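You operate a simulated robot arm through the tools that you are given. There is no shell and no other tool.

You run a simulated two-armed robot. Do the job below in one go: nothing can be reset, and whatever is moved stays where it is left.

## Task
Prime the skid pump with its hand pump till the glass shows FULL.
Fine: open the suction valve and the vent first; shut the vent after.

The check looks at the end state, three seconds after you hand in, the way a careful person would. Anything else that was tipped, shoved, dropped, spilled or broken makes it a failure.

## Robot
Two 7-joint arms with fingered hands on one trunk that stands fixed in place. Base frame: the origin is at the foot of the trunk, x ahead of it, y to its left, z up. Units: mm, degrees, N and s.
The left shoulder is at [50, 170, 1314], the right one opposite. With the tool pointing down near the work surface each hand reaches from about 100 to 700 mm from the base axis, measured 20 degrees to its own side. Payload 4 kg a hand.
The tool frame of a hand sits at the grasp point between the pads (the TCP): z along the fingers, y along the line on which they close. The tips reach 26 mm beyond it. The gripper opens to 132 mm; its body begins 73 mm behind the TCP. The gripper is a hand of 4 fingers: y runs from the thumb to the fingers, the wrist lies at [0, 0, -224] in the tool frame.
Orientation is told as [roll, pitch, yaw] about the base's x, y, z axes, in that order, counted from this pose: with the fingers straight down and closing along the base's y, the tool's x points along the base's -x, its y along +y and its z along -z.

## Interface
- The arms move only by the tool servo_tool. It takes "left_steps", "right_steps" or both (then of equal length, played together; a hand with none holds still); each is a list of rows, each an object (a shift or turn left out is 0) with "travel": the shift along the base's x, y, z in mm, a list of three; "turn": the turn, a rotation vector about the base's x, y, z in degrees, a list of three. In form: [{"travel": [dx, dy, dz], "turn": [ax, ay, az]}, ...]. A call has 1 to 20 rows; each row shifts and turns the commanded pose from where the row before left it. A row lasts 0.2 s, in which the tool goes at most 50 mm and 8.6 degrees; a call with a longer step from one row to the next is refused whole. Where a pose cannot be reached the arm comes as near as it can. A force on the tool above 40 N (or 10 N above the force at the start of the call, whichever is more), or a blocked arm, ends the call early, and 0.2 s more pass. In this call time passes only in rows, and 0.2 s behind the last. The reply holds the time, the measured pose of the TCP, the force on the tool along the base axes, the opening and the grip force, in the units named above and with some noise, with the torque about the TCP (base axes, N m) and any sound that the robot's microphone picked up.
- Cameras (640 x 400 px; columns grow to the right, rows downward): "scene" is now at [104.1, 39.1, 1483]; the picture's right is [0.41, -0.91, 0.00], its down [-0.54, -0.24, -0.81] and it looks along [0.74, 0.33, -0.59] (base axes); focal length 312 px, centre (320, 200). "left" rides on the left gripper at [-73, 6, -94] in its tool frame; the picture's right is [-0.08, -1.00, 0.00], its down [0.78, -0.06, -0.62] and it looks along [0.61, -0.05, 0.79] (tool axes); focal length 230 px, centre (320, 200). "right" rides on the right gripper at [73, 6, -94] in its tool frame; the picture's right is [-0.08, 1.00, 0.00], its down [-0.78, -0.06, -0.62] and it looks along [-0.61, -0.05, 0.79] (tool axes); focal length 230 px, centre (320, 200).
- camera(camera): a new picture of that camera. It takes no simulated time.
- lift_body(by): moves the trunk up (or, below 0, down) by that many mm; the arms and the scene camera ride with it, the base frame stays. It gives what a move gives, with no picture.
- set_fingers(finger1, finger2, finger3, thumb_bend, hand): sets how far each is bent, from 0 (flat) to 1 (curled in); at 0.3 the hand is open as for a grip, at 0.7 the pads meet at the TCP. One left out holds its place. A second passes; each finger stops where it meets its share of the squeeze, and holds until it gets a number again. It is the only way to open and close the hand. It gives what a move gives, with no picture; readings hold the bend of each and the force on the fingers (four entries, about 0 where the hand has none), thumb and palm.
- head_to(pan, tilt): turns the head with the scene camera to pan (to the left, within 80 degrees either way) and tilt (down, from -29 to 69), counted from straight ahead of the robot (the tilt from the chest, where the trunk bows). It gives what a move gives.
- locate(camera, pixels): for up to 12 pixels [column, row] of the newest picture of that camera ("zoom" is the newest enlarged one), the place [x, y, z] in the base frame of the surface seen there, good to about 3 mm, but the place of the scene camera against the robot may be out by one fixed shift of up to 25 mm in any direction. It takes no simulated time.
- inspect(camera, box): a new picture of the part [left, top, right, bottom] of that camera's present view, enlarged. It takes no simulated time.
- finish_job(): hands the job in; it is judged then, once.

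Leave the grippers open and the arms clear of the work at the hand-in unless told otherwise.

The tools are called after ">>>" as name(argument=value, ...) on one line, values as JSON. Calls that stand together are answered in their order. servo_tool: Moves the arms, as the interface text tells. Its arguments: {"type":"object","properties":{"left_steps":{"type":"array","items":{"type":"object","properties":{"travel":{"type":"array","items":{"type":"number"}},"turn":{"type":"array","items":{"type":"number"}}}}},"right_steps":{"type":"array","items":{"type":"object","properties":{"travel":{"type":"array","items":{"type":"number"}},"turn":{"type":"array","items":{"type":"number"}}}}}},"required":[]} The other tools are called the same way: lift_body (by) moves the trunk up or down; set_fingers (finger1, finger2, finger3, thumb_bend, hand) moves the fingers one by one; head_to (pan, tilt) turns the head that bears the scene camera; camera (camera) takes a picture; locate (camera, pixels) gives the place of the surface under pixels of a picture; inspect (camera, box) takes an enlarged picture of a part of a camera's view; finish_job () hands the job in.

At the start:

```text
time_s: 0.0
left_ee_pos: [417.6, 477.1, 1293.4]
left_tool_rot: [0.0, 0.1, 0.1]
left_force: [-0.6, -0.2, -0.3]
left_ft_torque: [-0.01, 0.02, -0.04]
left_finger_gap: 131.8
left_grasp_force: 0.0
left_shape: jaw
left_bend: [0.3, 0.3, 0.3, 0.3]
left_finger forces: [0.0, 0.1, 0.0, 0.0, 0.0, 0.0]
right_ee_pos: [456.9, 59.4, 1290.1]
right_tool_rot: [0.0, 0.0, 0.0]
right_force: [-0.1, 0.4, -1.1]
right_ft_torque: [0.0, -0.02, -0.03]
right_finger_gap: 131.8
right_grasp_force: 0.1
right_shape: jaw
right_bend: [0.3, 0.3, 0.3, 0.3]
right_finger forces: [0.0, 0.0, 0.1, 0.1, 0.0, 0.0]
trunk travel left (down, up): [-325.0, 26.0]
head pan, tilt (commanded): [24.3, 36.1]
```

scene: 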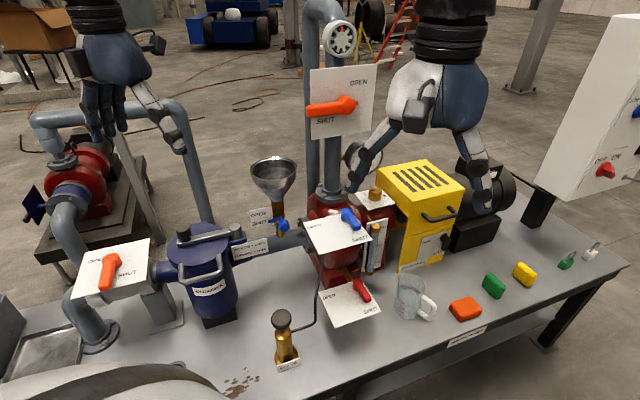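
right: 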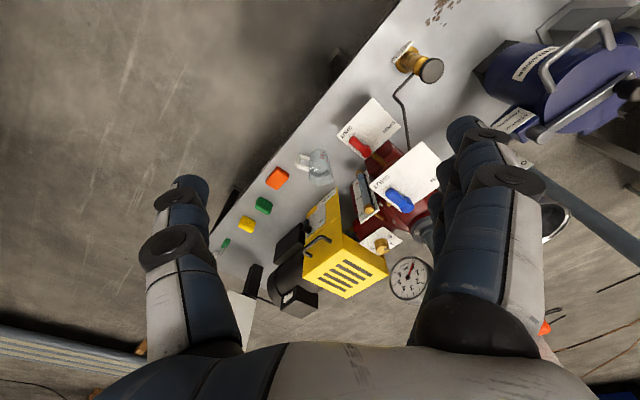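
left: 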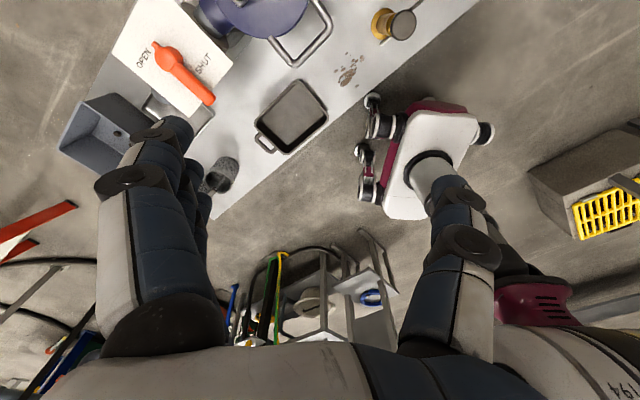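

I see a pump skid on a bench: a suction valve with an orange lever at about (110,270), a discharge valve with an orange lever at about (330,105), blue and red small cocks, a brass hand pump at about (285,345) and a funnel cock. I'll enlarge parts of the view to read the labels.

>>> inspect(camera="scene", box=[60, 220, 260, 345])

>>> inspect(camera="scene", box=[230, 150, 390, 250])

>>> inspect(camera="scene", box=[240, 200, 440, 325])

>>> inspect(camera="scene", box=[240, 280, 400, 380])

>>> inspect(camera="scene", box=[280, 20, 440, 140])

```text
3.20 times, centred on (160, 282) of scene
```

zoom: 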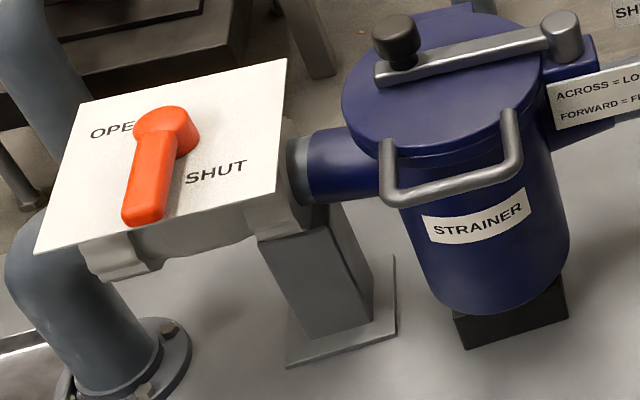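

```text
4.00 times, centred on (310, 200) of scene
```

zoom: 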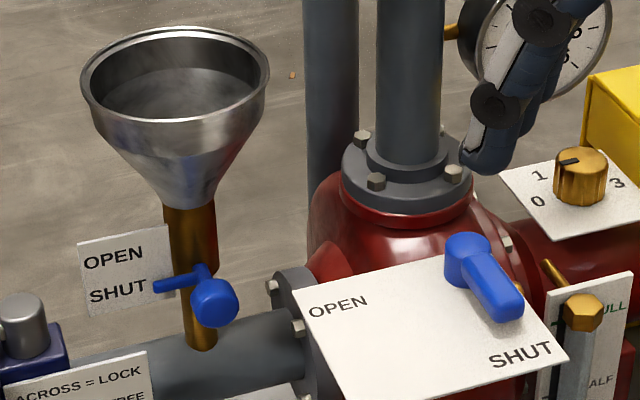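

```text
3.20 times, centred on (340, 262) of scene
```

zoom: 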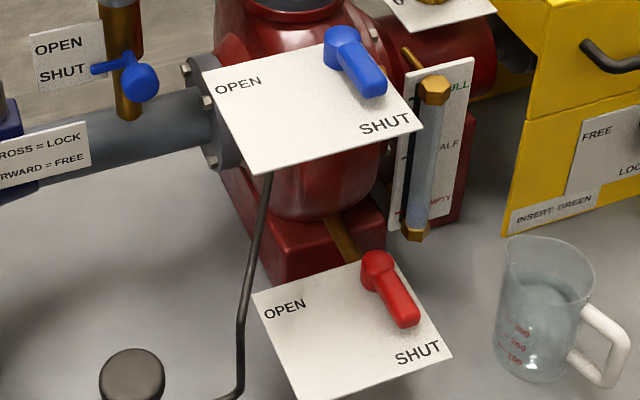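

```text
4.00 times, centred on (320, 330) of scene
```

zoom: 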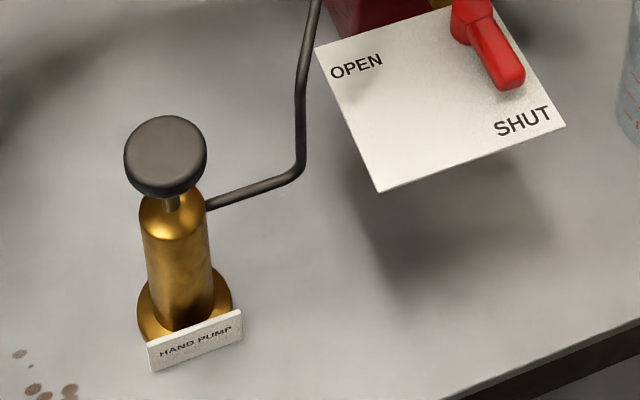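

```text
3.33 times, centred on (360, 80) of scene
```

zoom: 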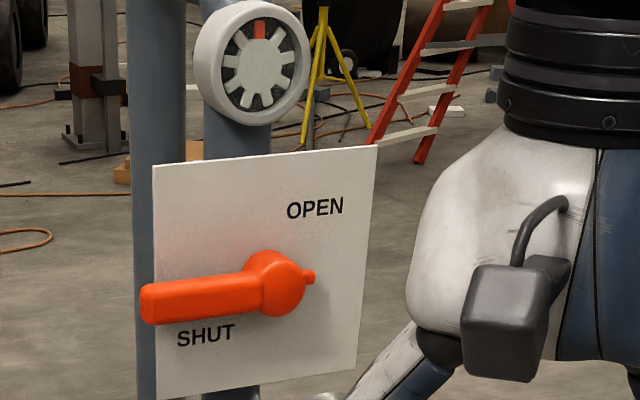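

The blue cock on top of the pump casing looks like the vent, the red one low down like the drain, and the orange lever left of the strainer like the suction valve. All three seem to be at SHUT. I'll locate the key points in the scene camera.

>>> camera(camera="scene")

>>> locate(camera="scene", pixels=[[114, 258], [105, 287], [82, 296], [148, 240], [140, 290], [350, 214], [356, 225], [309, 224], [370, 238], [281, 318], [285, 345], [330, 385]])

>>> locate(camera="scene", pixels=[[358, 287], [365, 297], [320, 295], [380, 310], [378, 228], [372, 270], [330, 105], [272, 170], [282, 225], [195, 280], [410, 300], [300, 345]])

```text
taken
```

scene: 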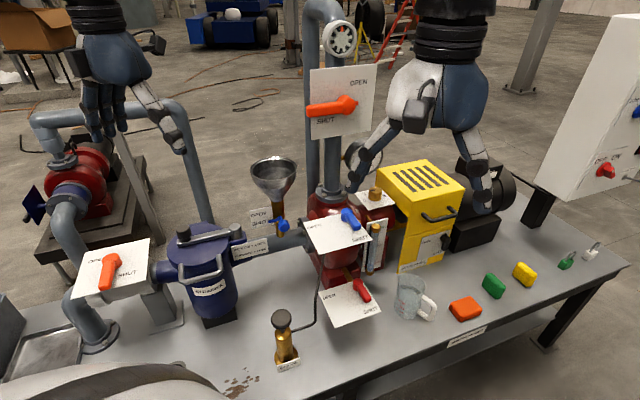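

```text
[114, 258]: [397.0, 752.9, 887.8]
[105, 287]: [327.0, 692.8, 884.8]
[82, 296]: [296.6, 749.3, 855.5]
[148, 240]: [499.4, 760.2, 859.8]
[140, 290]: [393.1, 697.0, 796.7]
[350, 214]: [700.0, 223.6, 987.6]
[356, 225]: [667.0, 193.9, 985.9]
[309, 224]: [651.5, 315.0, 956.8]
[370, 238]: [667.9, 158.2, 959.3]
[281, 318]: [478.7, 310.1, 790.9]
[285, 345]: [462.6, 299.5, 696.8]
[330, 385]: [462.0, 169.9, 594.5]
```

```text
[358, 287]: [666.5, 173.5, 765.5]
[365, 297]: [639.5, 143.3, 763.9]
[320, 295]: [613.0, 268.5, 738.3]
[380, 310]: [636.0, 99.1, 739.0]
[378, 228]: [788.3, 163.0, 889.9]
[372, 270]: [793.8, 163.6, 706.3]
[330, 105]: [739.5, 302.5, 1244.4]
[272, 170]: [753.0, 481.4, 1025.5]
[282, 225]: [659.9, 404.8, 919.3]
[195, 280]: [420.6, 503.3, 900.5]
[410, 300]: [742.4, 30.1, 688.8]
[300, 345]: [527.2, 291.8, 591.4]
```

The bench is turned about 42° to the base. I'll compare the same points in the hand cameras against the scene camera to find the scene camera's fixed shift.

>>> camera(camera="left")

>>> camera(camera="right")

>>> locate(camera="left", pixels=[[164, 55], [207, 98], [145, 62], [203, 60], [398, 20], [291, 115], [222, 170]])

>>> locate(camera="right", pixels=[[406, 203], [389, 192], [431, 69], [372, 152], [356, 140], [405, 50], [375, 100], [406, 150], [425, 190], [371, 190]])

>>> inspect(camera="right", box=[320, 20, 480, 140])

>>> inspect(camera="right", box=[320, 90, 480, 260])

>>> inspect(camera="left", box=[100, 0, 260, 120])

```text
taken
```

left: 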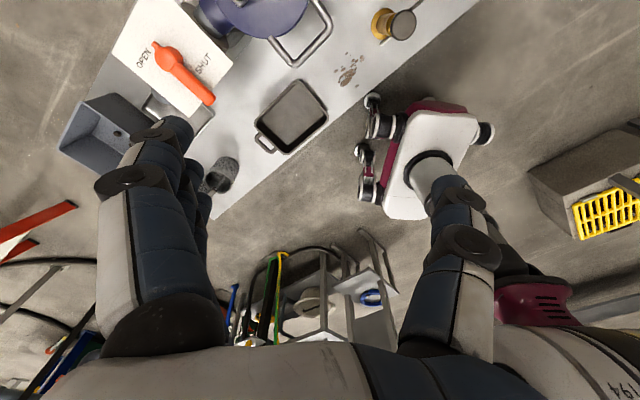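

```text
taken
```

right: 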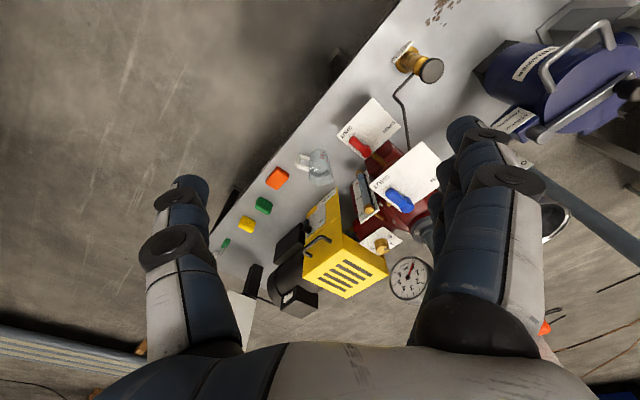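

```text
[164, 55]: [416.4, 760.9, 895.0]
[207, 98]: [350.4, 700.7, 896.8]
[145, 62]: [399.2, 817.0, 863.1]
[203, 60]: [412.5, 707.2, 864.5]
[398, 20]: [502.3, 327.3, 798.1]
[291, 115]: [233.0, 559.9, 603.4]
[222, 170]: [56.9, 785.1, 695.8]
```

```text
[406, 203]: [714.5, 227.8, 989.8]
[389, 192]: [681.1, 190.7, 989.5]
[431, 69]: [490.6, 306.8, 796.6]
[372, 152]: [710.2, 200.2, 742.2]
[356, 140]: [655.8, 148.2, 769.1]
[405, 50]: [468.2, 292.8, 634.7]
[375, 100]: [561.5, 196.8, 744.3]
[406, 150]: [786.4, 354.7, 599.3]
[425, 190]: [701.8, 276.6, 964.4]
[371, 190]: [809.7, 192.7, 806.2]
```

```text
3.33 times, centred on (400, 80) of right
```

zoom: 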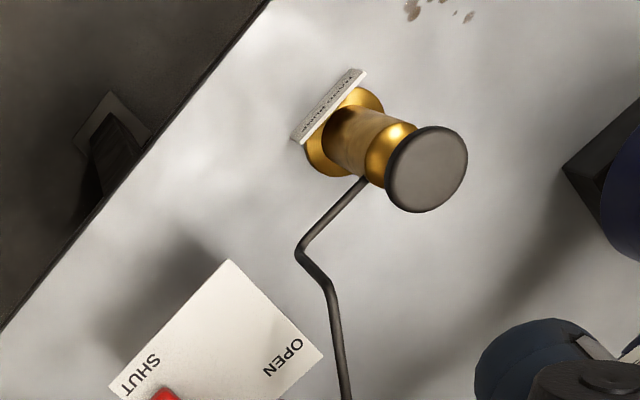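

```text
2.35 times, centred on (400, 175) of right
```

zoom: 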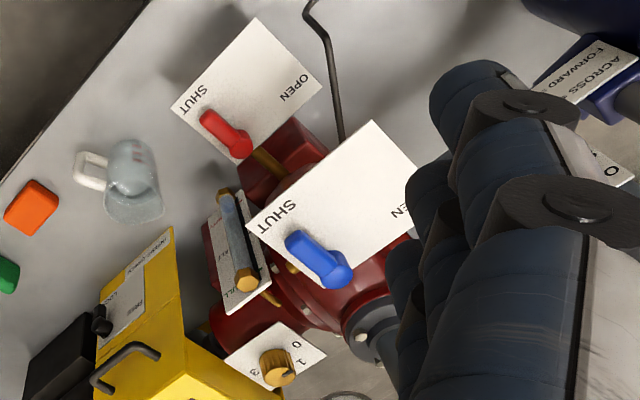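

```text
3.33 times, centred on (180, 60) of left
```

zoom: 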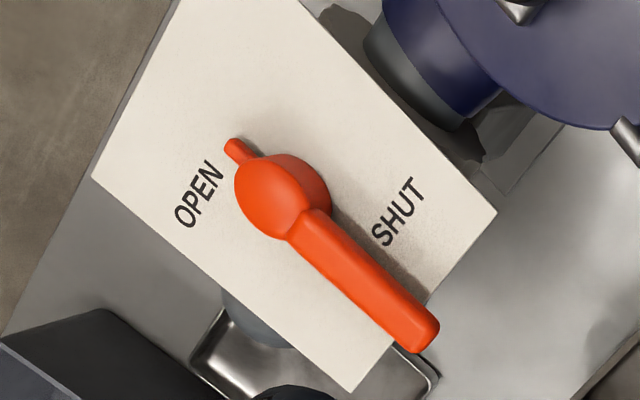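

Hand-camera places differ from the scene camera by about (+16, +6, +6) mm. The suction hub is at about (416, 761, 895), with its lever pointing to about 222° (across the pipe, so SHUT); OPEN is 90° clockwise from above. I'll check for obstacles near the path: the pipes, the strainer and the tray.

>>> locate(camera="scene", pixels=[[180, 110], [200, 190], [40, 130], [67, 230], [75, 285], [185, 236], [215, 268], [190, 285], [240, 232], [20, 300], [60, 345], [100, 375]])

>>> locate(camera="scene", pixels=[[97, 247], [150, 238], [138, 294], [73, 298], [302, 222], [358, 209], [373, 236], [322, 254], [330, 170], [377, 192], [395, 190], [250, 215]])

>>> inspect(camera="left", box=[330, 0, 490, 100])

```text
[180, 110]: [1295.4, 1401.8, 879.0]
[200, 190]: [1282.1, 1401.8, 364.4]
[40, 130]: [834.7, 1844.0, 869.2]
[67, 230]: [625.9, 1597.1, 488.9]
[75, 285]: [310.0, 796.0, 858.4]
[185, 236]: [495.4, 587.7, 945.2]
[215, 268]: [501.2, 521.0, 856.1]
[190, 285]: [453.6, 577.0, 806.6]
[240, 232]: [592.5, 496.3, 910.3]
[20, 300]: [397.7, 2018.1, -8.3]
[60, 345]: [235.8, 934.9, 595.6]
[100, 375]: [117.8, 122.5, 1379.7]
```

```text
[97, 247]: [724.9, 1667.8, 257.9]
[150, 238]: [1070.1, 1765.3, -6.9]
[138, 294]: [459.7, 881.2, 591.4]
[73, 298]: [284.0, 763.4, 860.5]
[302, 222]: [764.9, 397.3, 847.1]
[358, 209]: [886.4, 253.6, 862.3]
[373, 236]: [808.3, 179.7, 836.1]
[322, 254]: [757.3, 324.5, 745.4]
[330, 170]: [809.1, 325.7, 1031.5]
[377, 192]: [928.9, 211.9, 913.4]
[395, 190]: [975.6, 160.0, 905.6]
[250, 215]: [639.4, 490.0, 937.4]
```

```text
4.00 times, centred on (410, 50) of left
```

zoom: 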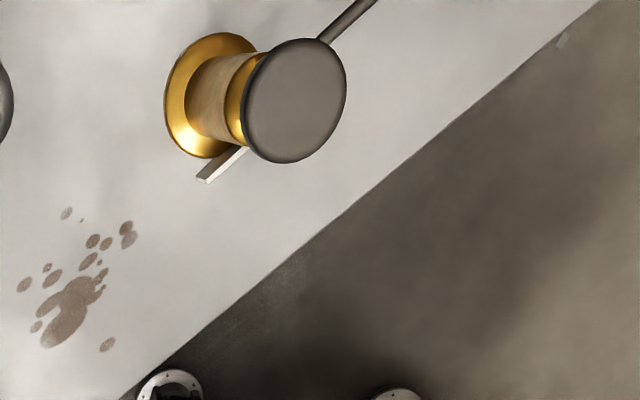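

The other pipes are far behind the bench, so the way is clear. I'll bring the left hand over the suction lever, to about (364, 714, 1050), and yaw it +42° so the thumb and fingers straddle the lever.

>>> servo_tool(left_steps=[{"travel": [-5.4, 23.7, -24.3], "turn": [0, 0, 4.2]}, {"travel": [-5.4, 23.7, -24.3], "turn": [0, 0, 4.2]}, {"travel": [-5.4, 23.7, -24.3], "turn": [0, 0, 4.2]}, {"travel": [-5.4, 23.7, -24.3], "turn": [0, 0, 4.2]}, {"travel": [-5.4, 23.7, -24.3], "turn": [0, 0, 4.2]}, {"travel": [-5.4, 23.7, -24.3], "turn": [0, 0, 4.2]}, {"travel": [-5.4, 23.7, -24.3], "turn": [0, 0, 4.2]}, {"travel": [-5.4, 23.7, -24.3], "turn": [0, 0, 4.2]}, {"travel": [-5.4, 23.7, -24.3], "turn": [0, 0, 4.2]}, {"travel": [-5.4, 23.7, -24.3], "turn": [0, 0, 4.2]}])

```text
time_s: 2.2
left_ee_pos: [363.6, 716.2, 1049.8]
left_tool_rot: [0.0, -0.1, 42.1]
left_force: [-0.7, 0.6, 0.1]
left_ft_torque: [-0.02, -0.02, 0.01]
left_finger_gap: 131.8
left_grasp_force: 0.0
left_shape: jaw
left_bend: [0.3, 0.3, 0.3, 0.3]
left_finger forces: [0.1, 0.1, 0.1, 0.0, 0.0, 0.0]
right_ee_pos: [456.6, 60.4, 1288.7]
right_tool_rot: [0.0, 0.0, 0.0]
right_force: [-0.2, 0.8, -0.1]
right_ft_torque: [0.01, -0.02, 0.03]
right_finger_gap: 131.7
right_grasp_force: 0.1
right_shape: jaw
right_bend: [0.3, 0.3, 0.3, 0.3]
right_finger forces: [0.0, 0.0, 0.0, 0.0, 0.1, 0.0]
trunk travel left (down, up): [-325.0, 26.0]
head pan, tilt (commanded): [24.3, 36.1]
```

The hand got there without contact. I'll look from the left hand camera and the scene.

>>> camera(camera="left")

>>> camera(camera="scene")

```text
taken
```

left: 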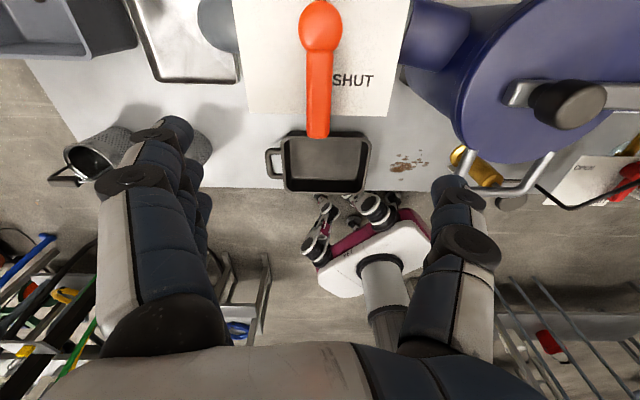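

```text
taken
```

scene: 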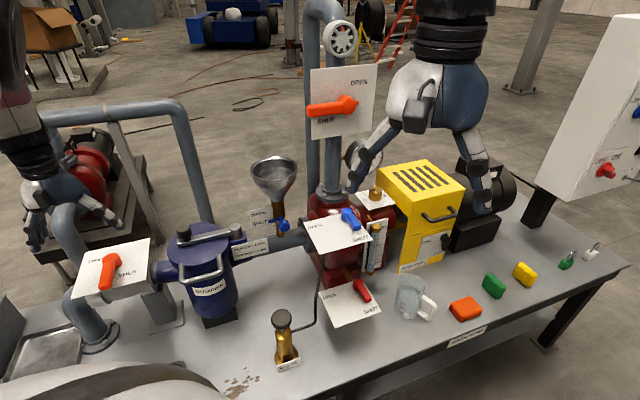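

The bench is now square in the left picture and the lever runs from (320,25) to (317,130). I'll locate it precisely.

>>> locate(camera="left", pixels=[[320, 22], [318, 60], [318, 90], [318, 120], [318, 131], [307, 100], [329, 100], [280, 80], [370, 110], [390, 60], [520, 90], [565, 105]])

>>> inspect(camera="left", box=[220, 0, 420, 150])

```text
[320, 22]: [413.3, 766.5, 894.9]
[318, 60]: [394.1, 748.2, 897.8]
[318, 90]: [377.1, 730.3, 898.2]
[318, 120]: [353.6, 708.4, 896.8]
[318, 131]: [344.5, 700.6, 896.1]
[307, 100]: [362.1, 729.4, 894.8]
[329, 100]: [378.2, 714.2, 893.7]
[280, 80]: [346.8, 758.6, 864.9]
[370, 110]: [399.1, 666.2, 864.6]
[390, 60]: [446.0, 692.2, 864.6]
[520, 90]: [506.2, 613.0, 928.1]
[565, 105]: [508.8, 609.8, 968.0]
```

```text
2.67 times, centred on (320, 75) of left
```

zoom: 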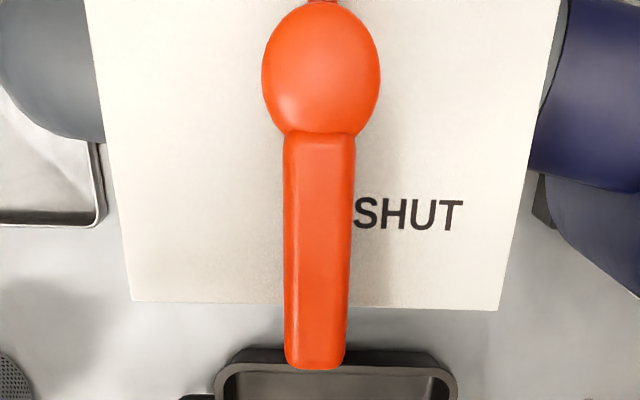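

The lever is about 22 mm wide, its top is at z≈897 and the plate is at z≈865. I'll part-close the left fingers to 0.55 so they straddle the lever loosely, then go down.

>>> set_fingers(hand="left", finger1=0.55, finger2=0.55, finger3=0.55, thumb_bend=0.55)

>>> camera(camera="left")

```text
time_s: 3.2
left_ee_pos: [364.5, 715.3, 1051.1]
left_tool_rot: [0.0, 0.0, 42.1]
left_force: [-1.1, 0.5, 0.6]
left_ft_torque: [-0.01, -0.02, -0.04]
left_finger_gap: 55.3
left_grasp_force: 0.0
left_shape: fingers
left_bend: [0.55, 0.55, 0.55, 0.55]
left_finger forces: [0.0, 0.0, 0.0, 0.1, 0.0, 0.0]
right_ee_pos: [456.3, 59.1, 1289.6]
right_tool_rot: [0.0, 0.0, 0.1]
right_force: [0.5, -0.9, 0.4]
right_ft_torque: [-0.02, 0.0, -0.02]
right_finger_gap: 131.7
right_grasp_force: 0.0
right_shape: jaw
right_bend: [0.3, 0.3, 0.3, 0.3]
right_finger forces: [0.1, 0.0, 0.0, 0.0, 0.0, 0.0]
trunk travel left (down, up): [-325.0, 26.0]
head pan, tilt (commanded): [24.3, 36.1]
```

```text
taken
```

left: 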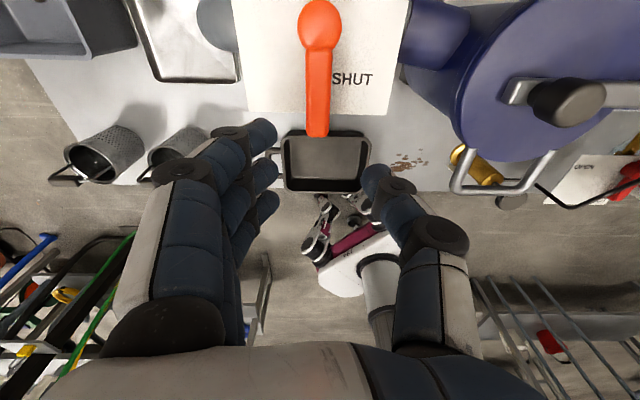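

The gap is 55 mm and is centred in line with the lever. Next I'll go straight down to TCP z≈905, which puts the tips at about 879, above the plate.

>>> servo_tool(left_steps=[{"travel": [-1, 1, -40]}, {"travel": [-1, 1, -40]}, {"travel": [0, 0, -36]}, {"travel": [0, 0, -20]}, {"travel": [0, 0, -9]}])

>>> camera(camera="left")

>>> inspect(camera="scene", box=[20, 180, 220, 320])

```text
time_s: 4.4
left_ee_pos: [361.6, 717.1, 905.4]
left_tool_rot: [0.1, 0.0, 42.0]
left_force: [0.6, 0.5, 0.1]
left_ft_torque: [-0.01, 0.02, 0.01]
left_finger_gap: 55.3
left_grasp_force: 0.0
left_shape: fingers
left_bend: [0.55, 0.55, 0.55, 0.55]
left_finger forces: [0.0, 0.1, 0.1, 0.0, 0.1, 0.0]
right_ee_pos: [456.2, 59.1, 1289.3]
right_tool_rot: [0.1, 0.0, 0.2]
right_force: [-1.4, -0.3, 0.0]
right_ft_torque: [-0.01, 0.03, 0.02]
right_finger_gap: 131.8
right_grasp_force: 0.1
right_shape: jaw
right_bend: [0.3, 0.3, 0.3, 0.3]
right_finger forces: [0.1, 0.0, 0.0, 0.0, 0.0, 0.1]
trunk travel left (down, up): [-325.0, 26.0]
head pan, tilt (commanded): [24.3, 36.1]
```

```text
taken
```

left: 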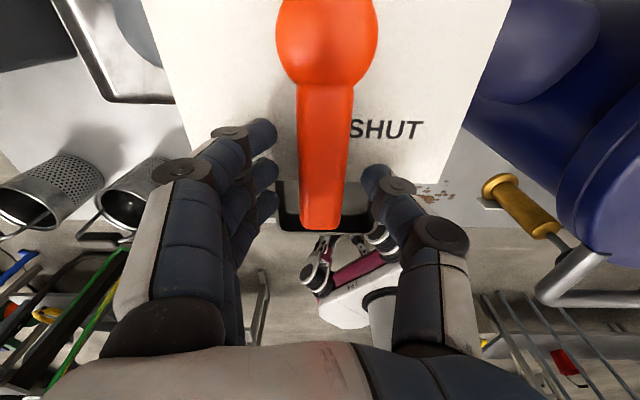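

```text
2.86 times, centred on (120, 250) of scene
```

zoom: 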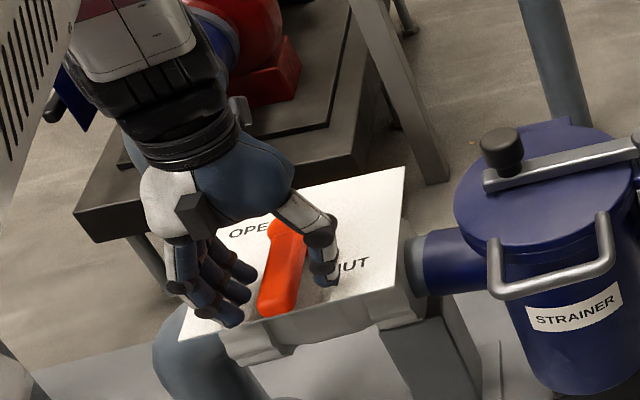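

The lever sits between the fingers and thumb with no contact. I'll swing the hand clockwise about the hub at (413, 766), so the thumb pushes the lever toward OPEN. First I'll do half of the arc.

>>> servo_tool(left_steps=[{"travel": [-6.3, 7.7, 0], "turn": [0, 0, -8]}, {"travel": [-5.2, 8.4, 0], "turn": [0, 0, -8]}, {"travel": [-4.0, 9.1, 0], "turn": [0, 0, -8]}, {"travel": [-2.7, 9.5, 0], "turn": [0, 0, -8]}, {"travel": [-1.3, 9.8, 0], "turn": [0, 0, -8]}, {"travel": [0.1, 9.9, 0], "turn": [0, 0, -8]}])

>>> camera(camera="left")

>>> inspect(camera="scene", box=[20, 180, 220, 320])

```text
time_s: 5.8
left_ee_pos: [342.4, 771.7, 904.1]
left_tool_rot: [0.0, 0.1, -6.0]
left_force: [-1.0, -2.0, 0.6]
left_ft_torque: [-0.05, 0.04, 0.0]
left_finger_gap: 57.1
left_grasp_force: 1.0
left_shape: fingers
left_bend: [0.55, 0.55, 0.55, 0.54]
left_finger forces: [0.1, 0.1, 0.0, 0.1, 1.3, 0.0]
right_ee_pos: [456.7, 59.4, 1288.4]
right_tool_rot: [0.0, -0.1, 0.1]
right_force: [0.4, -0.1, 0.0]
right_ft_torque: [-0.02, -0.02, -0.03]
right_finger_gap: 132.0
right_grasp_force: 0.1
right_shape: jaw
right_bend: [0.3, 0.3, 0.3, 0.3]
right_finger forces: [0.0, 0.0, 0.0, 0.0, 0.0, 0.0]
trunk travel left (down, up): [-325.0, 26.0]
head pan, tilt (commanded): [24.3, 36.1]
```

```text
taken
```

left: 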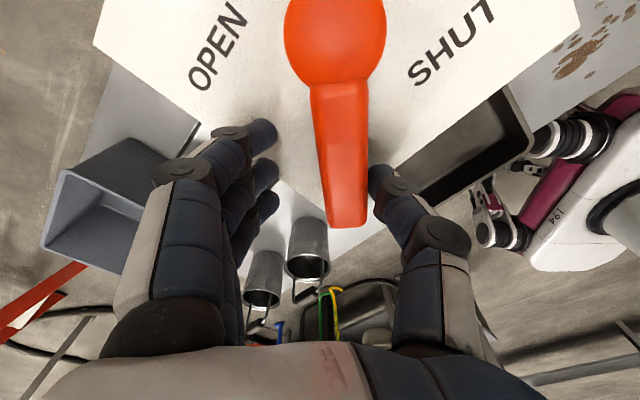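

```text
2.86 times, centred on (120, 250) of scene
```

zoom: 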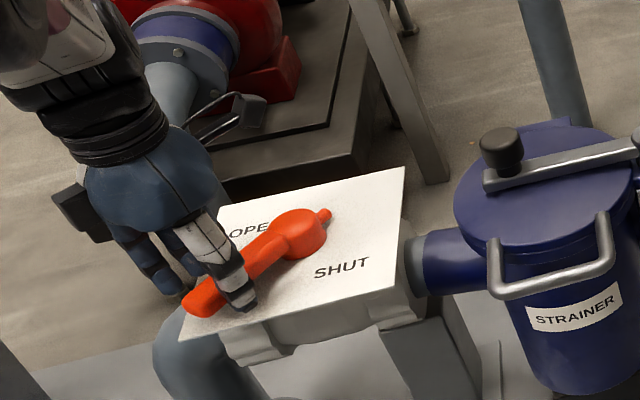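

The lever turns freely, with only about 2 N at the thumb. I'll continue the swing toward OPEN.

>>> servo_tool(left_steps=[{"travel": [1.5, 9.8, 0], "turn": [0, 0, -8]}, {"travel": [2.8, 9.6, 0], "turn": [0, 0, -8]}, {"travel": [4.0, 9.0, 0], "turn": [0, 0, -8]}, {"travel": [5.4, 8.3, 0], "turn": [0, 0, -8]}, {"travel": [6.4, 7.6, 0], "turn": [0, 0, -8]}])

>>> camera(camera="left")

>>> inspect(camera="scene", box=[20, 180, 220, 320])

```text
time_s: 7.0
left_ee_pos: [358.9, 792.0, 900.5]
left_tool_rot: [0.1, 0.1, -46.1]
left_force: [-0.6, 0.0, 0.6]
left_ft_torque: [0.0, 0.04, 0.0]
left_finger_gap: 56.4
left_grasp_force: 1.0
left_shape: fingers
left_bend: [0.55, 0.55, 0.55, 0.55]
left_finger forces: [0.1, 0.1, 0.0, 0.0, 0.9, 0.1]
left hand out of reach, approached as far as the arm can: row 4, 5
right_ee_pos: [457.6, 59.6, 1289.9]
right_tool_rot: [0.0, -0.1, 0.1]
right_force: [0.3, -0.3, 0.1]
right_ft_torque: [0.02, 0.0, -0.01]
right_finger_gap: 132.0
right_grasp_force: 0.1
right_shape: jaw
right_bend: [0.3, 0.3, 0.3, 0.3]
right_finger forces: [0.1, 0.1, 0.0, 0.1, 0.0, 0.0]
trunk travel left (down, up): [-325.0, 26.0]
head pan, tilt (commanded): [24.3, 36.1]
```

```text
taken
```

left: 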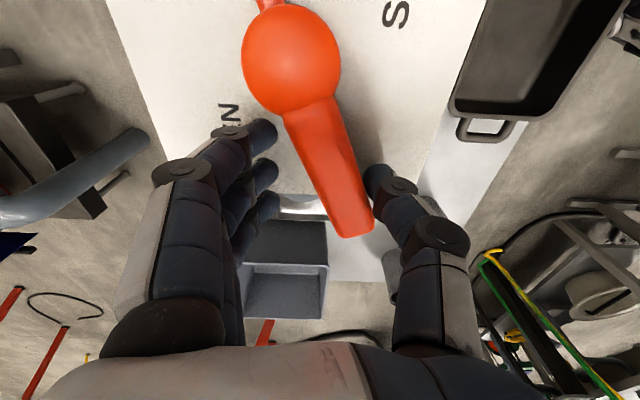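

```text
2.86 times, centred on (120, 250) of scene
```

zoom: 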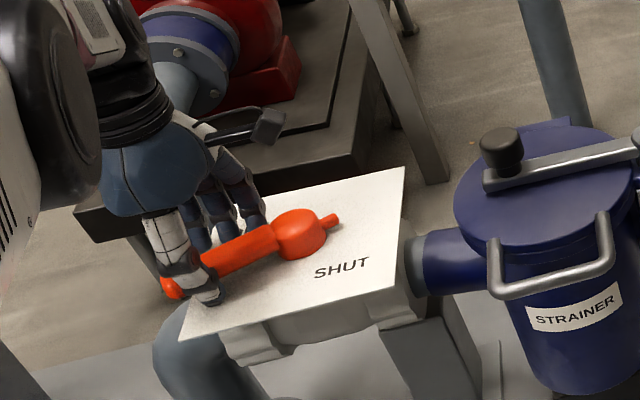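

The lever has reached about 155°, and the arm is at the end of its reach there. I'll lift the hand 150 mm clear of the lever, then lower the trunk to gain reach.

>>> servo_tool(left_steps=[{"travel": [0, 0, 30]}, {"travel": [0, 0, 40]}, {"travel": [0, 0, 40]}, {"travel": [0, 0, 40]}])

```text
time_s: 8.0
left_ee_pos: [359.2, 793.2, 1053.3]
left_tool_rot: [0.0, 0.1, -46.1]
left_force: [-0.9, 0.3, 0.3]
left_ft_torque: [0.03, -0.05, 0.04]
left_finger_gap: 55.5
left_grasp_force: 0.0
left_shape: fingers
left_bend: [0.55, 0.55, 0.55, 0.55]
left_finger forces: [0.0, 0.0, 0.0, 0.1, 0.1, 0.1]
right_ee_pos: [455.2, 59.4, 1289.7]
right_tool_rot: [0.0, 0.0, 0.0]
right_force: [0.3, -0.1, -0.7]
right_ft_torque: [0.05, 0.01, 0.0]
right_finger_gap: 132.0
right_grasp_force: 0.0
right_shape: jaw
right_bend: [0.3, 0.3, 0.3, 0.3]
right_finger forces: [0.0, 0.1, 0.0, 0.1, 0.1, 0.0]
trunk travel left (down, up): [-325.0, 26.0]
head pan, tilt (commanded): [24.3, 36.1]
```

The hand is clear. I'll lower the trunk by 140 mm. The right hand comes down to z≈1150, still well above everything.

>>> lift_body(by=-140)

>>> camera(camera="left")

```text
time_s: 9.7
left_ee_pos: [358.4, 793.0, 912.0]
left_tool_rot: [0.1, -0.1, -46.0]
left_force: [-0.6, -0.7, 0.4]
left_ft_torque: [-0.02, 0.01, 0.0]
left_finger_gap: 55.6
left_grasp_force: 0.6
left_shape: fingers
left_bend: [0.55, 0.55, 0.55, 0.55]
left_finger forces: [0.1, 0.1, 0.0, 0.0, 0.7, 0.0]
right_ee_pos: [455.1, 59.0, 1150.3]
right_tool_rot: [0.0, -0.2, 0.0]
right_force: [0.3, 0.4, -0.4]
right_ft_torque: [-0.02, 0.0, 0.01]
right_finger_gap: 131.7
right_grasp_force: 0.1
right_shape: jaw
right_bend: [0.3, 0.3, 0.3, 0.3]
right_finger forces: [0.0, 0.0, 0.1, 0.0, 0.0, 0.0]
trunk travel left (down, up): [-185.0, 166.0]
head pan, tilt (commanded): [24.3, 36.1]
```

```text
taken
```

left: 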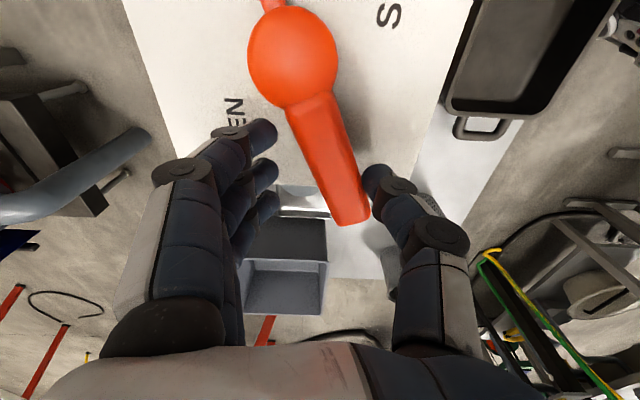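

The hand is straddling the lever again at z≈912. I'll locate the lever to get its present angle.

>>> locate(camera="left", pixels=[[292, 55], [318, 120], [332, 160], [347, 212], [420, 60], [160, 60]])

```text
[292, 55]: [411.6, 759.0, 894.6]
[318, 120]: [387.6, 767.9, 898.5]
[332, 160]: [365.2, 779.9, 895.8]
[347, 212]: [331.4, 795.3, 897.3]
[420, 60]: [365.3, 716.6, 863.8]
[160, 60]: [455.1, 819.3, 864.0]
```

The lever is at about 154° and must go to about 132°. To stay in reach I'll tilt the hand about 15°, which brings the wrist nearer the shoulder, and keep pushing tangentially.

>>> servo_tool(left_steps=[{"travel": [0, 0, 2], "turn": [6.7, -3.4, 0]}, {"travel": [0, 0, 1], "turn": [6.7, -3.4, 0]}, {"travel": [5.5, 5.7, 0]}, {"travel": [5.5, 5.7, 0]}, {"travel": [5.5, 5.7, 0]}])

>>> camera(camera="left")

>>> camera(camera="scene")

```text
time_s: 10.9
left_ee_pos: [374.8, 808.2, 915.0]
left_tool_rot: [14.2, 5.0, -45.3]
left_force: [-1.7, -1.6, 0.8]
left_ft_torque: [-0.08, 0.05, 0.03]
left_finger_gap: 57.2
left_grasp_force: 1.4
left_shape: fingers
left_bend: [0.55, 0.55, 0.55, 0.54]
left_finger forces: [0.0, 0.0, 0.1, 0.1, 2.4, 0.0]
right_ee_pos: [457.9, 58.9, 1149.6]
right_tool_rot: [0.0, 0.0, 0.0]
right_force: [-0.8, 0.1, -0.3]
right_ft_torque: [-0.02, -0.02, -0.01]
right_finger_gap: 131.7
right_grasp_force: 0.1
right_shape: jaw
right_bend: [0.3, 0.3, 0.3, 0.3]
right_finger forces: [0.1, 0.0, 0.0, 0.0, 0.1, 0.0]
trunk travel left (down, up): [-185.0, 166.0]
head pan, tilt (commanded): [24.3, 36.1]
```

```text
taken
```

left: 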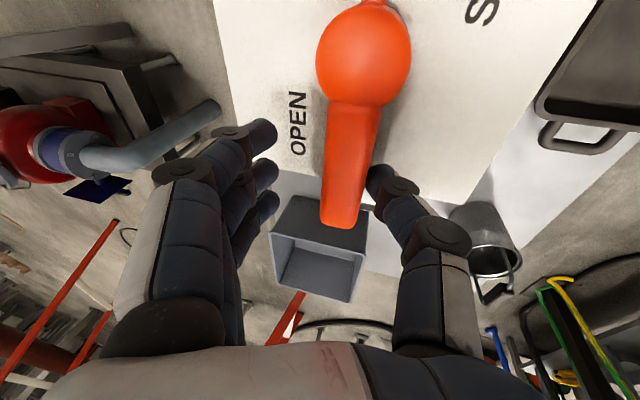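

```text
taken
```

scene: 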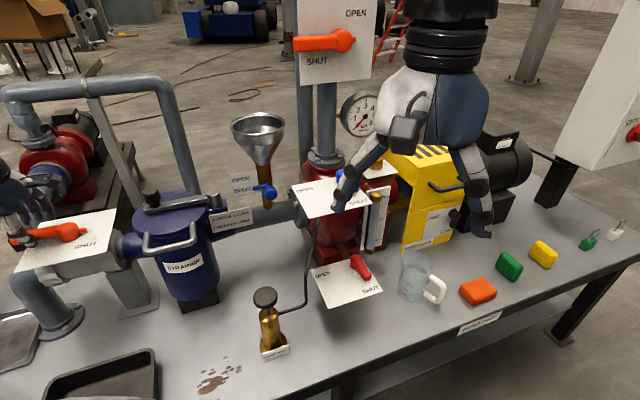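

The lever is nearly in line with the OPEN text. I'll measure its angle against the plate edges.

>>> locate(camera="left", pixels=[[365, 50], [356, 120], [348, 165], [340, 215], [228, 60], [237, 130], [440, 195], [520, 110], [280, 165], [298, 125], [485, 10]])

>>> inspect(camera="scene", box=[0, 180, 160, 280])

```text
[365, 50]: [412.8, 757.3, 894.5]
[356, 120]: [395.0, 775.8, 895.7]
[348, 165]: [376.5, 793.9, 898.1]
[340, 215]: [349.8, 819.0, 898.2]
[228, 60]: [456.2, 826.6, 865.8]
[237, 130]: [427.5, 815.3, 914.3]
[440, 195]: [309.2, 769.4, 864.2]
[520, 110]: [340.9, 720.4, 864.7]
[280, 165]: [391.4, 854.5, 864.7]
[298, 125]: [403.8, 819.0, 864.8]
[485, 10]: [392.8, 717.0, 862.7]
```

```text
4.00 times, centred on (80, 230) of scene
```

zoom: 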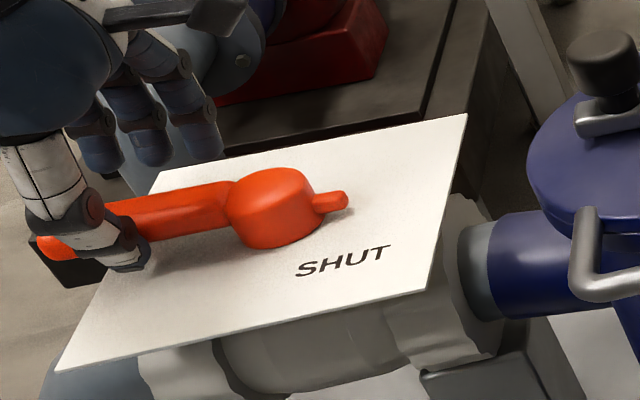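

The lever is at about 136°, and full travel should end near 133°. I'll push a little further in small steps to find the stop.

>>> servo_tool(left_steps=[{"travel": [2.2, 2.0, 0]}, {"travel": [2.2, 2.0, 0]}, {"travel": [2.2, 2.0, 0]}])

>>> camera(camera="left")

>>> locate(camera="left", pixels=[[365, 50], [363, 120], [356, 165], [350, 215]])

```text
time_s: 11.7
left_ee_pos: [381.2, 813.8, 917.1]
left_tool_rot: [14.2, 4.9, -45.3]
left_force: [-7.3, -6.7, 6.6]
left_ft_torque: [-0.34, 0.36, 0.04]
left_finger_gap: 63.7
left_grasp_force: 4.9
left_shape: fingers
left_bend: [0.55, 0.55, 0.55, 0.53]
left_finger forces: [0.0, 0.1, 0.1, 0.1, 9.8, 0.0]
right_ee_pos: [455.6, 57.8, 1151.6]
right_tool_rot: [0.1, -0.1, 0.0]
right_force: [0.7, -0.4, -0.2]
right_ft_torque: [-0.01, 0.01, 0.02]
right_finger_gap: 131.8
right_grasp_force: 0.0
right_shape: jaw
right_bend: [0.3, 0.3, 0.3, 0.3]
right_finger forces: [0.0, 0.0, 0.0, 0.1, 0.0, 0.1]
trunk travel left (down, up): [-185.0, 166.0]
head pan, tilt (commanded): [24.3, 36.1]
```

```text
taken
```

left: 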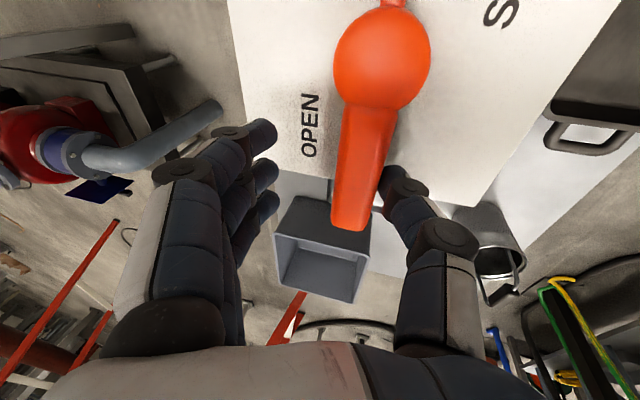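

```text
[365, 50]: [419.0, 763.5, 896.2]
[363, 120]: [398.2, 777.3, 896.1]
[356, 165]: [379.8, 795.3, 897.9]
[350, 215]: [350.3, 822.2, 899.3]
```

The force rose to about 10 N and the lever stopped, so the suction valve is at its OPEN stop. I'll back off a little, lift straight up and take the tilt out.

>>> servo_tool(left_steps=[{"travel": [-5, -5, 0]}, {"travel": [-5, -5, 2]}, {"travel": [0, 0, 30]}, {"travel": [0, 0, 40]}, {"travel": [0, 0, 40], "turn": [-6.7, 3.4, 0]}, {"travel": [0, 0, 40], "turn": [-6.7, 3.4, 0]}])

>>> camera(camera="left")

>>> inspect(camera="scene", box=[0, 160, 200, 300])

```text
time_s: 13.1
left_ee_pos: [372.2, 806.9, 1066.2]
left_tool_rot: [-0.1, 0.0, -45.9]
left_force: [0.8, 0.0, -0.4]
left_ft_torque: [-0.01, 0.03, -0.03]
left_finger_gap: 55.1
left_grasp_force: 0.0
left_shape: fingers
left_bend: [0.55, 0.55, 0.55, 0.55]
left_finger forces: [0.0, 0.0, 0.0, 0.0, 0.0, 0.0]
right_ee_pos: [457.5, 60.8, 1150.2]
right_tool_rot: [0.0, 0.0, 0.0]
right_force: [-0.8, -0.8, -0.3]
right_ft_torque: [-0.03, 0.01, -0.01]
right_finger_gap: 131.8
right_grasp_force: 0.0
right_shape: jaw
right_bend: [0.3, 0.3, 0.3, 0.3]
right_finger forces: [0.0, 0.0, 0.0, 0.0, 0.0, 0.0]
trunk travel left (down, up): [-185.0, 166.0]
head pan, tilt (commanded): [24.3, 36.1]
```

```text
taken
```

left: 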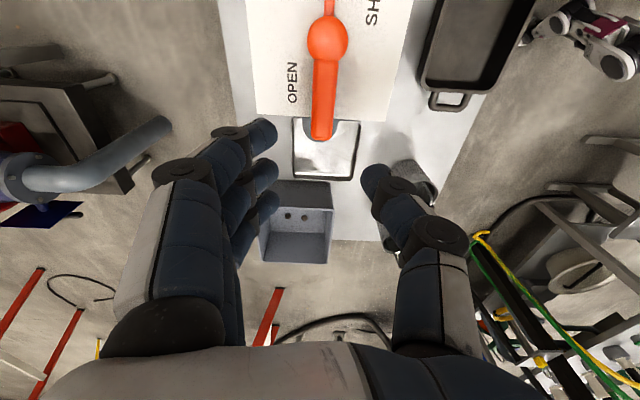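

```text
2.86 times, centred on (100, 230) of scene
```

zoom: 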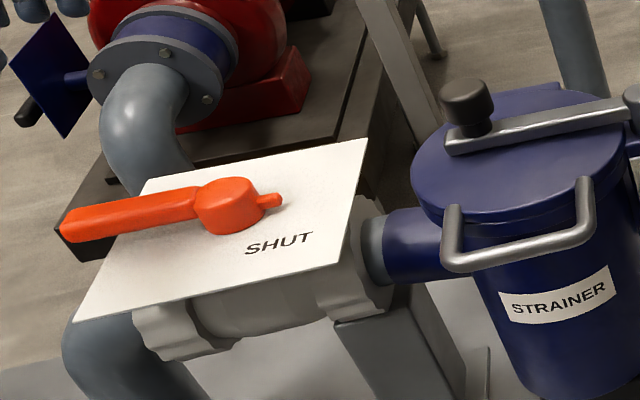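

The suction lever is now along the pipe, at OPEN. The right hand blocks the scene view of the blue vent cock, so I'll move it right and back, to about (400, -150). I'll also raise the left hand clear.

>>> servo_tool(left_steps=[{"travel": [0, -20, 30]}, {"travel": [0, -20, 30]}, {"travel": [0, -20, 30]}, {"travel": [0, -20, 0]}, {"travel": [0, -20, 0]}, {"travel": [0, -20, 0]}], right_steps=[{"travel": [-10, -35, 0]}, {"travel": [-10, -35, 0]}, {"travel": [-10, -35, 0]}, {"travel": [-10, -35, 0]}, {"travel": [-10, -35, 0]}, {"travel": [-10, -35, 0]}])

>>> camera(camera="scene")

>>> camera(camera="right")

>>> inspect(camera="scene", box=[270, 120, 430, 320])

```text
time_s: 14.5
left_ee_pos: [371.6, 684.3, 1157.3]
left_tool_rot: [0.1, 0.0, -46.0]
left_force: [0.9, -0.2, 0.9]
left_ft_torque: [0.01, -0.01, 0.0]
left_finger_gap: 55.3
left_grasp_force: 0.1
left_shape: fingers
left_bend: [0.55, 0.55, 0.55, 0.55]
left_finger forces: [0.1, 0.0, 0.0, 0.1, 0.0, 0.1]
right_ee_pos: [395.2, -152.4, 1148.4]
right_tool_rot: [0.0, 0.0, 0.1]
right_force: [0.4, -1.8, 0.4]
right_ft_torque: [0.03, -0.02, -0.01]
right_finger_gap: 132.4
right_grasp_force: 0.1
right_shape: jaw
right_bend: [0.3, 0.3, 0.3, 0.3]
right_finger forces: [0.0, 0.0, 0.0, 0.0, 0.0, 0.0]
trunk travel left (down, up): [-185.0, 166.0]
head pan, tilt (commanded): [24.3, 36.1]
```

```text
taken
```

scene: 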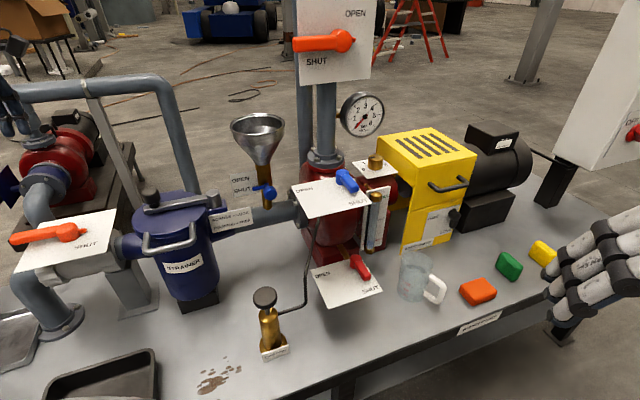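

```text
taken
```

right: 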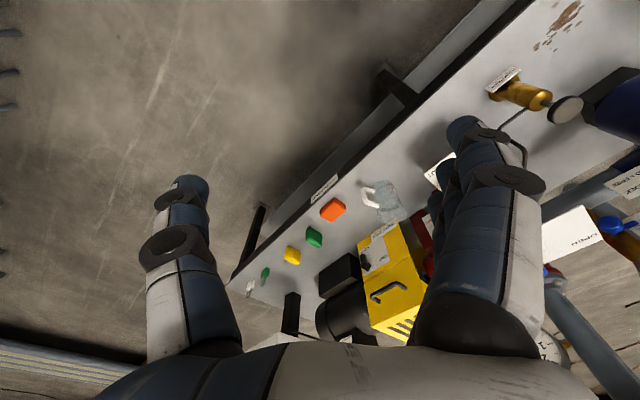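

```text
2.00 times, centred on (350, 220) of scene
```

zoom: 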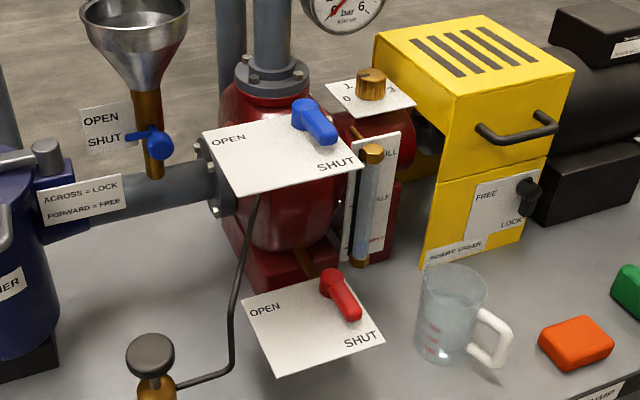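

The vent view is clear now. I'll read the sight glass and measure around the vent: its lever, its plate, and the discharge valve plate above and behind it that the hand must not touch.

>>> inspect(camera="scene", box=[330, 160, 410, 260])

>>> camera(camera="scene")

>>> locate(camera="scene", pixels=[[342, 176], [347, 181], [354, 189], [294, 187], [312, 215], [368, 206], [302, 80], [366, 74], [345, 40], [300, 44], [334, 42], [376, 163]])

>>> locate(camera="scene", pixels=[[348, 112], [380, 108], [362, 135], [316, 155], [325, 100], [378, 198], [370, 245], [266, 297], [268, 320], [269, 335], [268, 350], [305, 280]])

```text
4.00 times, centred on (370, 210) of scene
```

zoom: 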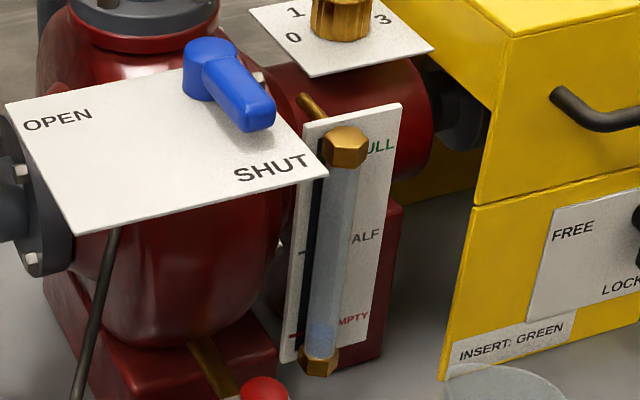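

```text
taken
```

scene: 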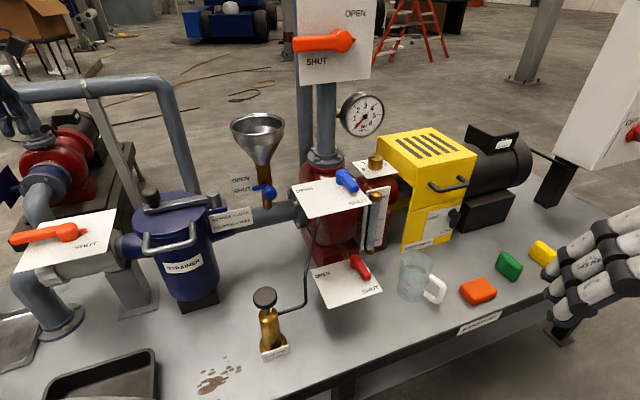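

```text
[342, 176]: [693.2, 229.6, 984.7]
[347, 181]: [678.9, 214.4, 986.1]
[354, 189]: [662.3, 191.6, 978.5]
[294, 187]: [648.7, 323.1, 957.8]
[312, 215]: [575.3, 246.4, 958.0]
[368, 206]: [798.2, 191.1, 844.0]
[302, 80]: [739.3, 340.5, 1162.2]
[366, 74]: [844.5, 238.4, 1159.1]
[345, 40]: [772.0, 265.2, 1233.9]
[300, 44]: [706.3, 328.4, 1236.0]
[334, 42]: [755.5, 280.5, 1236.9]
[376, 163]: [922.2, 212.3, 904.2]
```

```text
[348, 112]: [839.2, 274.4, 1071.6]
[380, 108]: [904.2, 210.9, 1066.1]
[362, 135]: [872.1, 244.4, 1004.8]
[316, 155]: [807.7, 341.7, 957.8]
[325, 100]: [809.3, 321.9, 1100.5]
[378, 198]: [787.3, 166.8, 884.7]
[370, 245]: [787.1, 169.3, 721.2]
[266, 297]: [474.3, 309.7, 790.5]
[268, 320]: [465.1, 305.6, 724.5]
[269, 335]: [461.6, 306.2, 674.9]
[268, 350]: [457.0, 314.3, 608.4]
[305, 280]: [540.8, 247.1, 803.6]
```

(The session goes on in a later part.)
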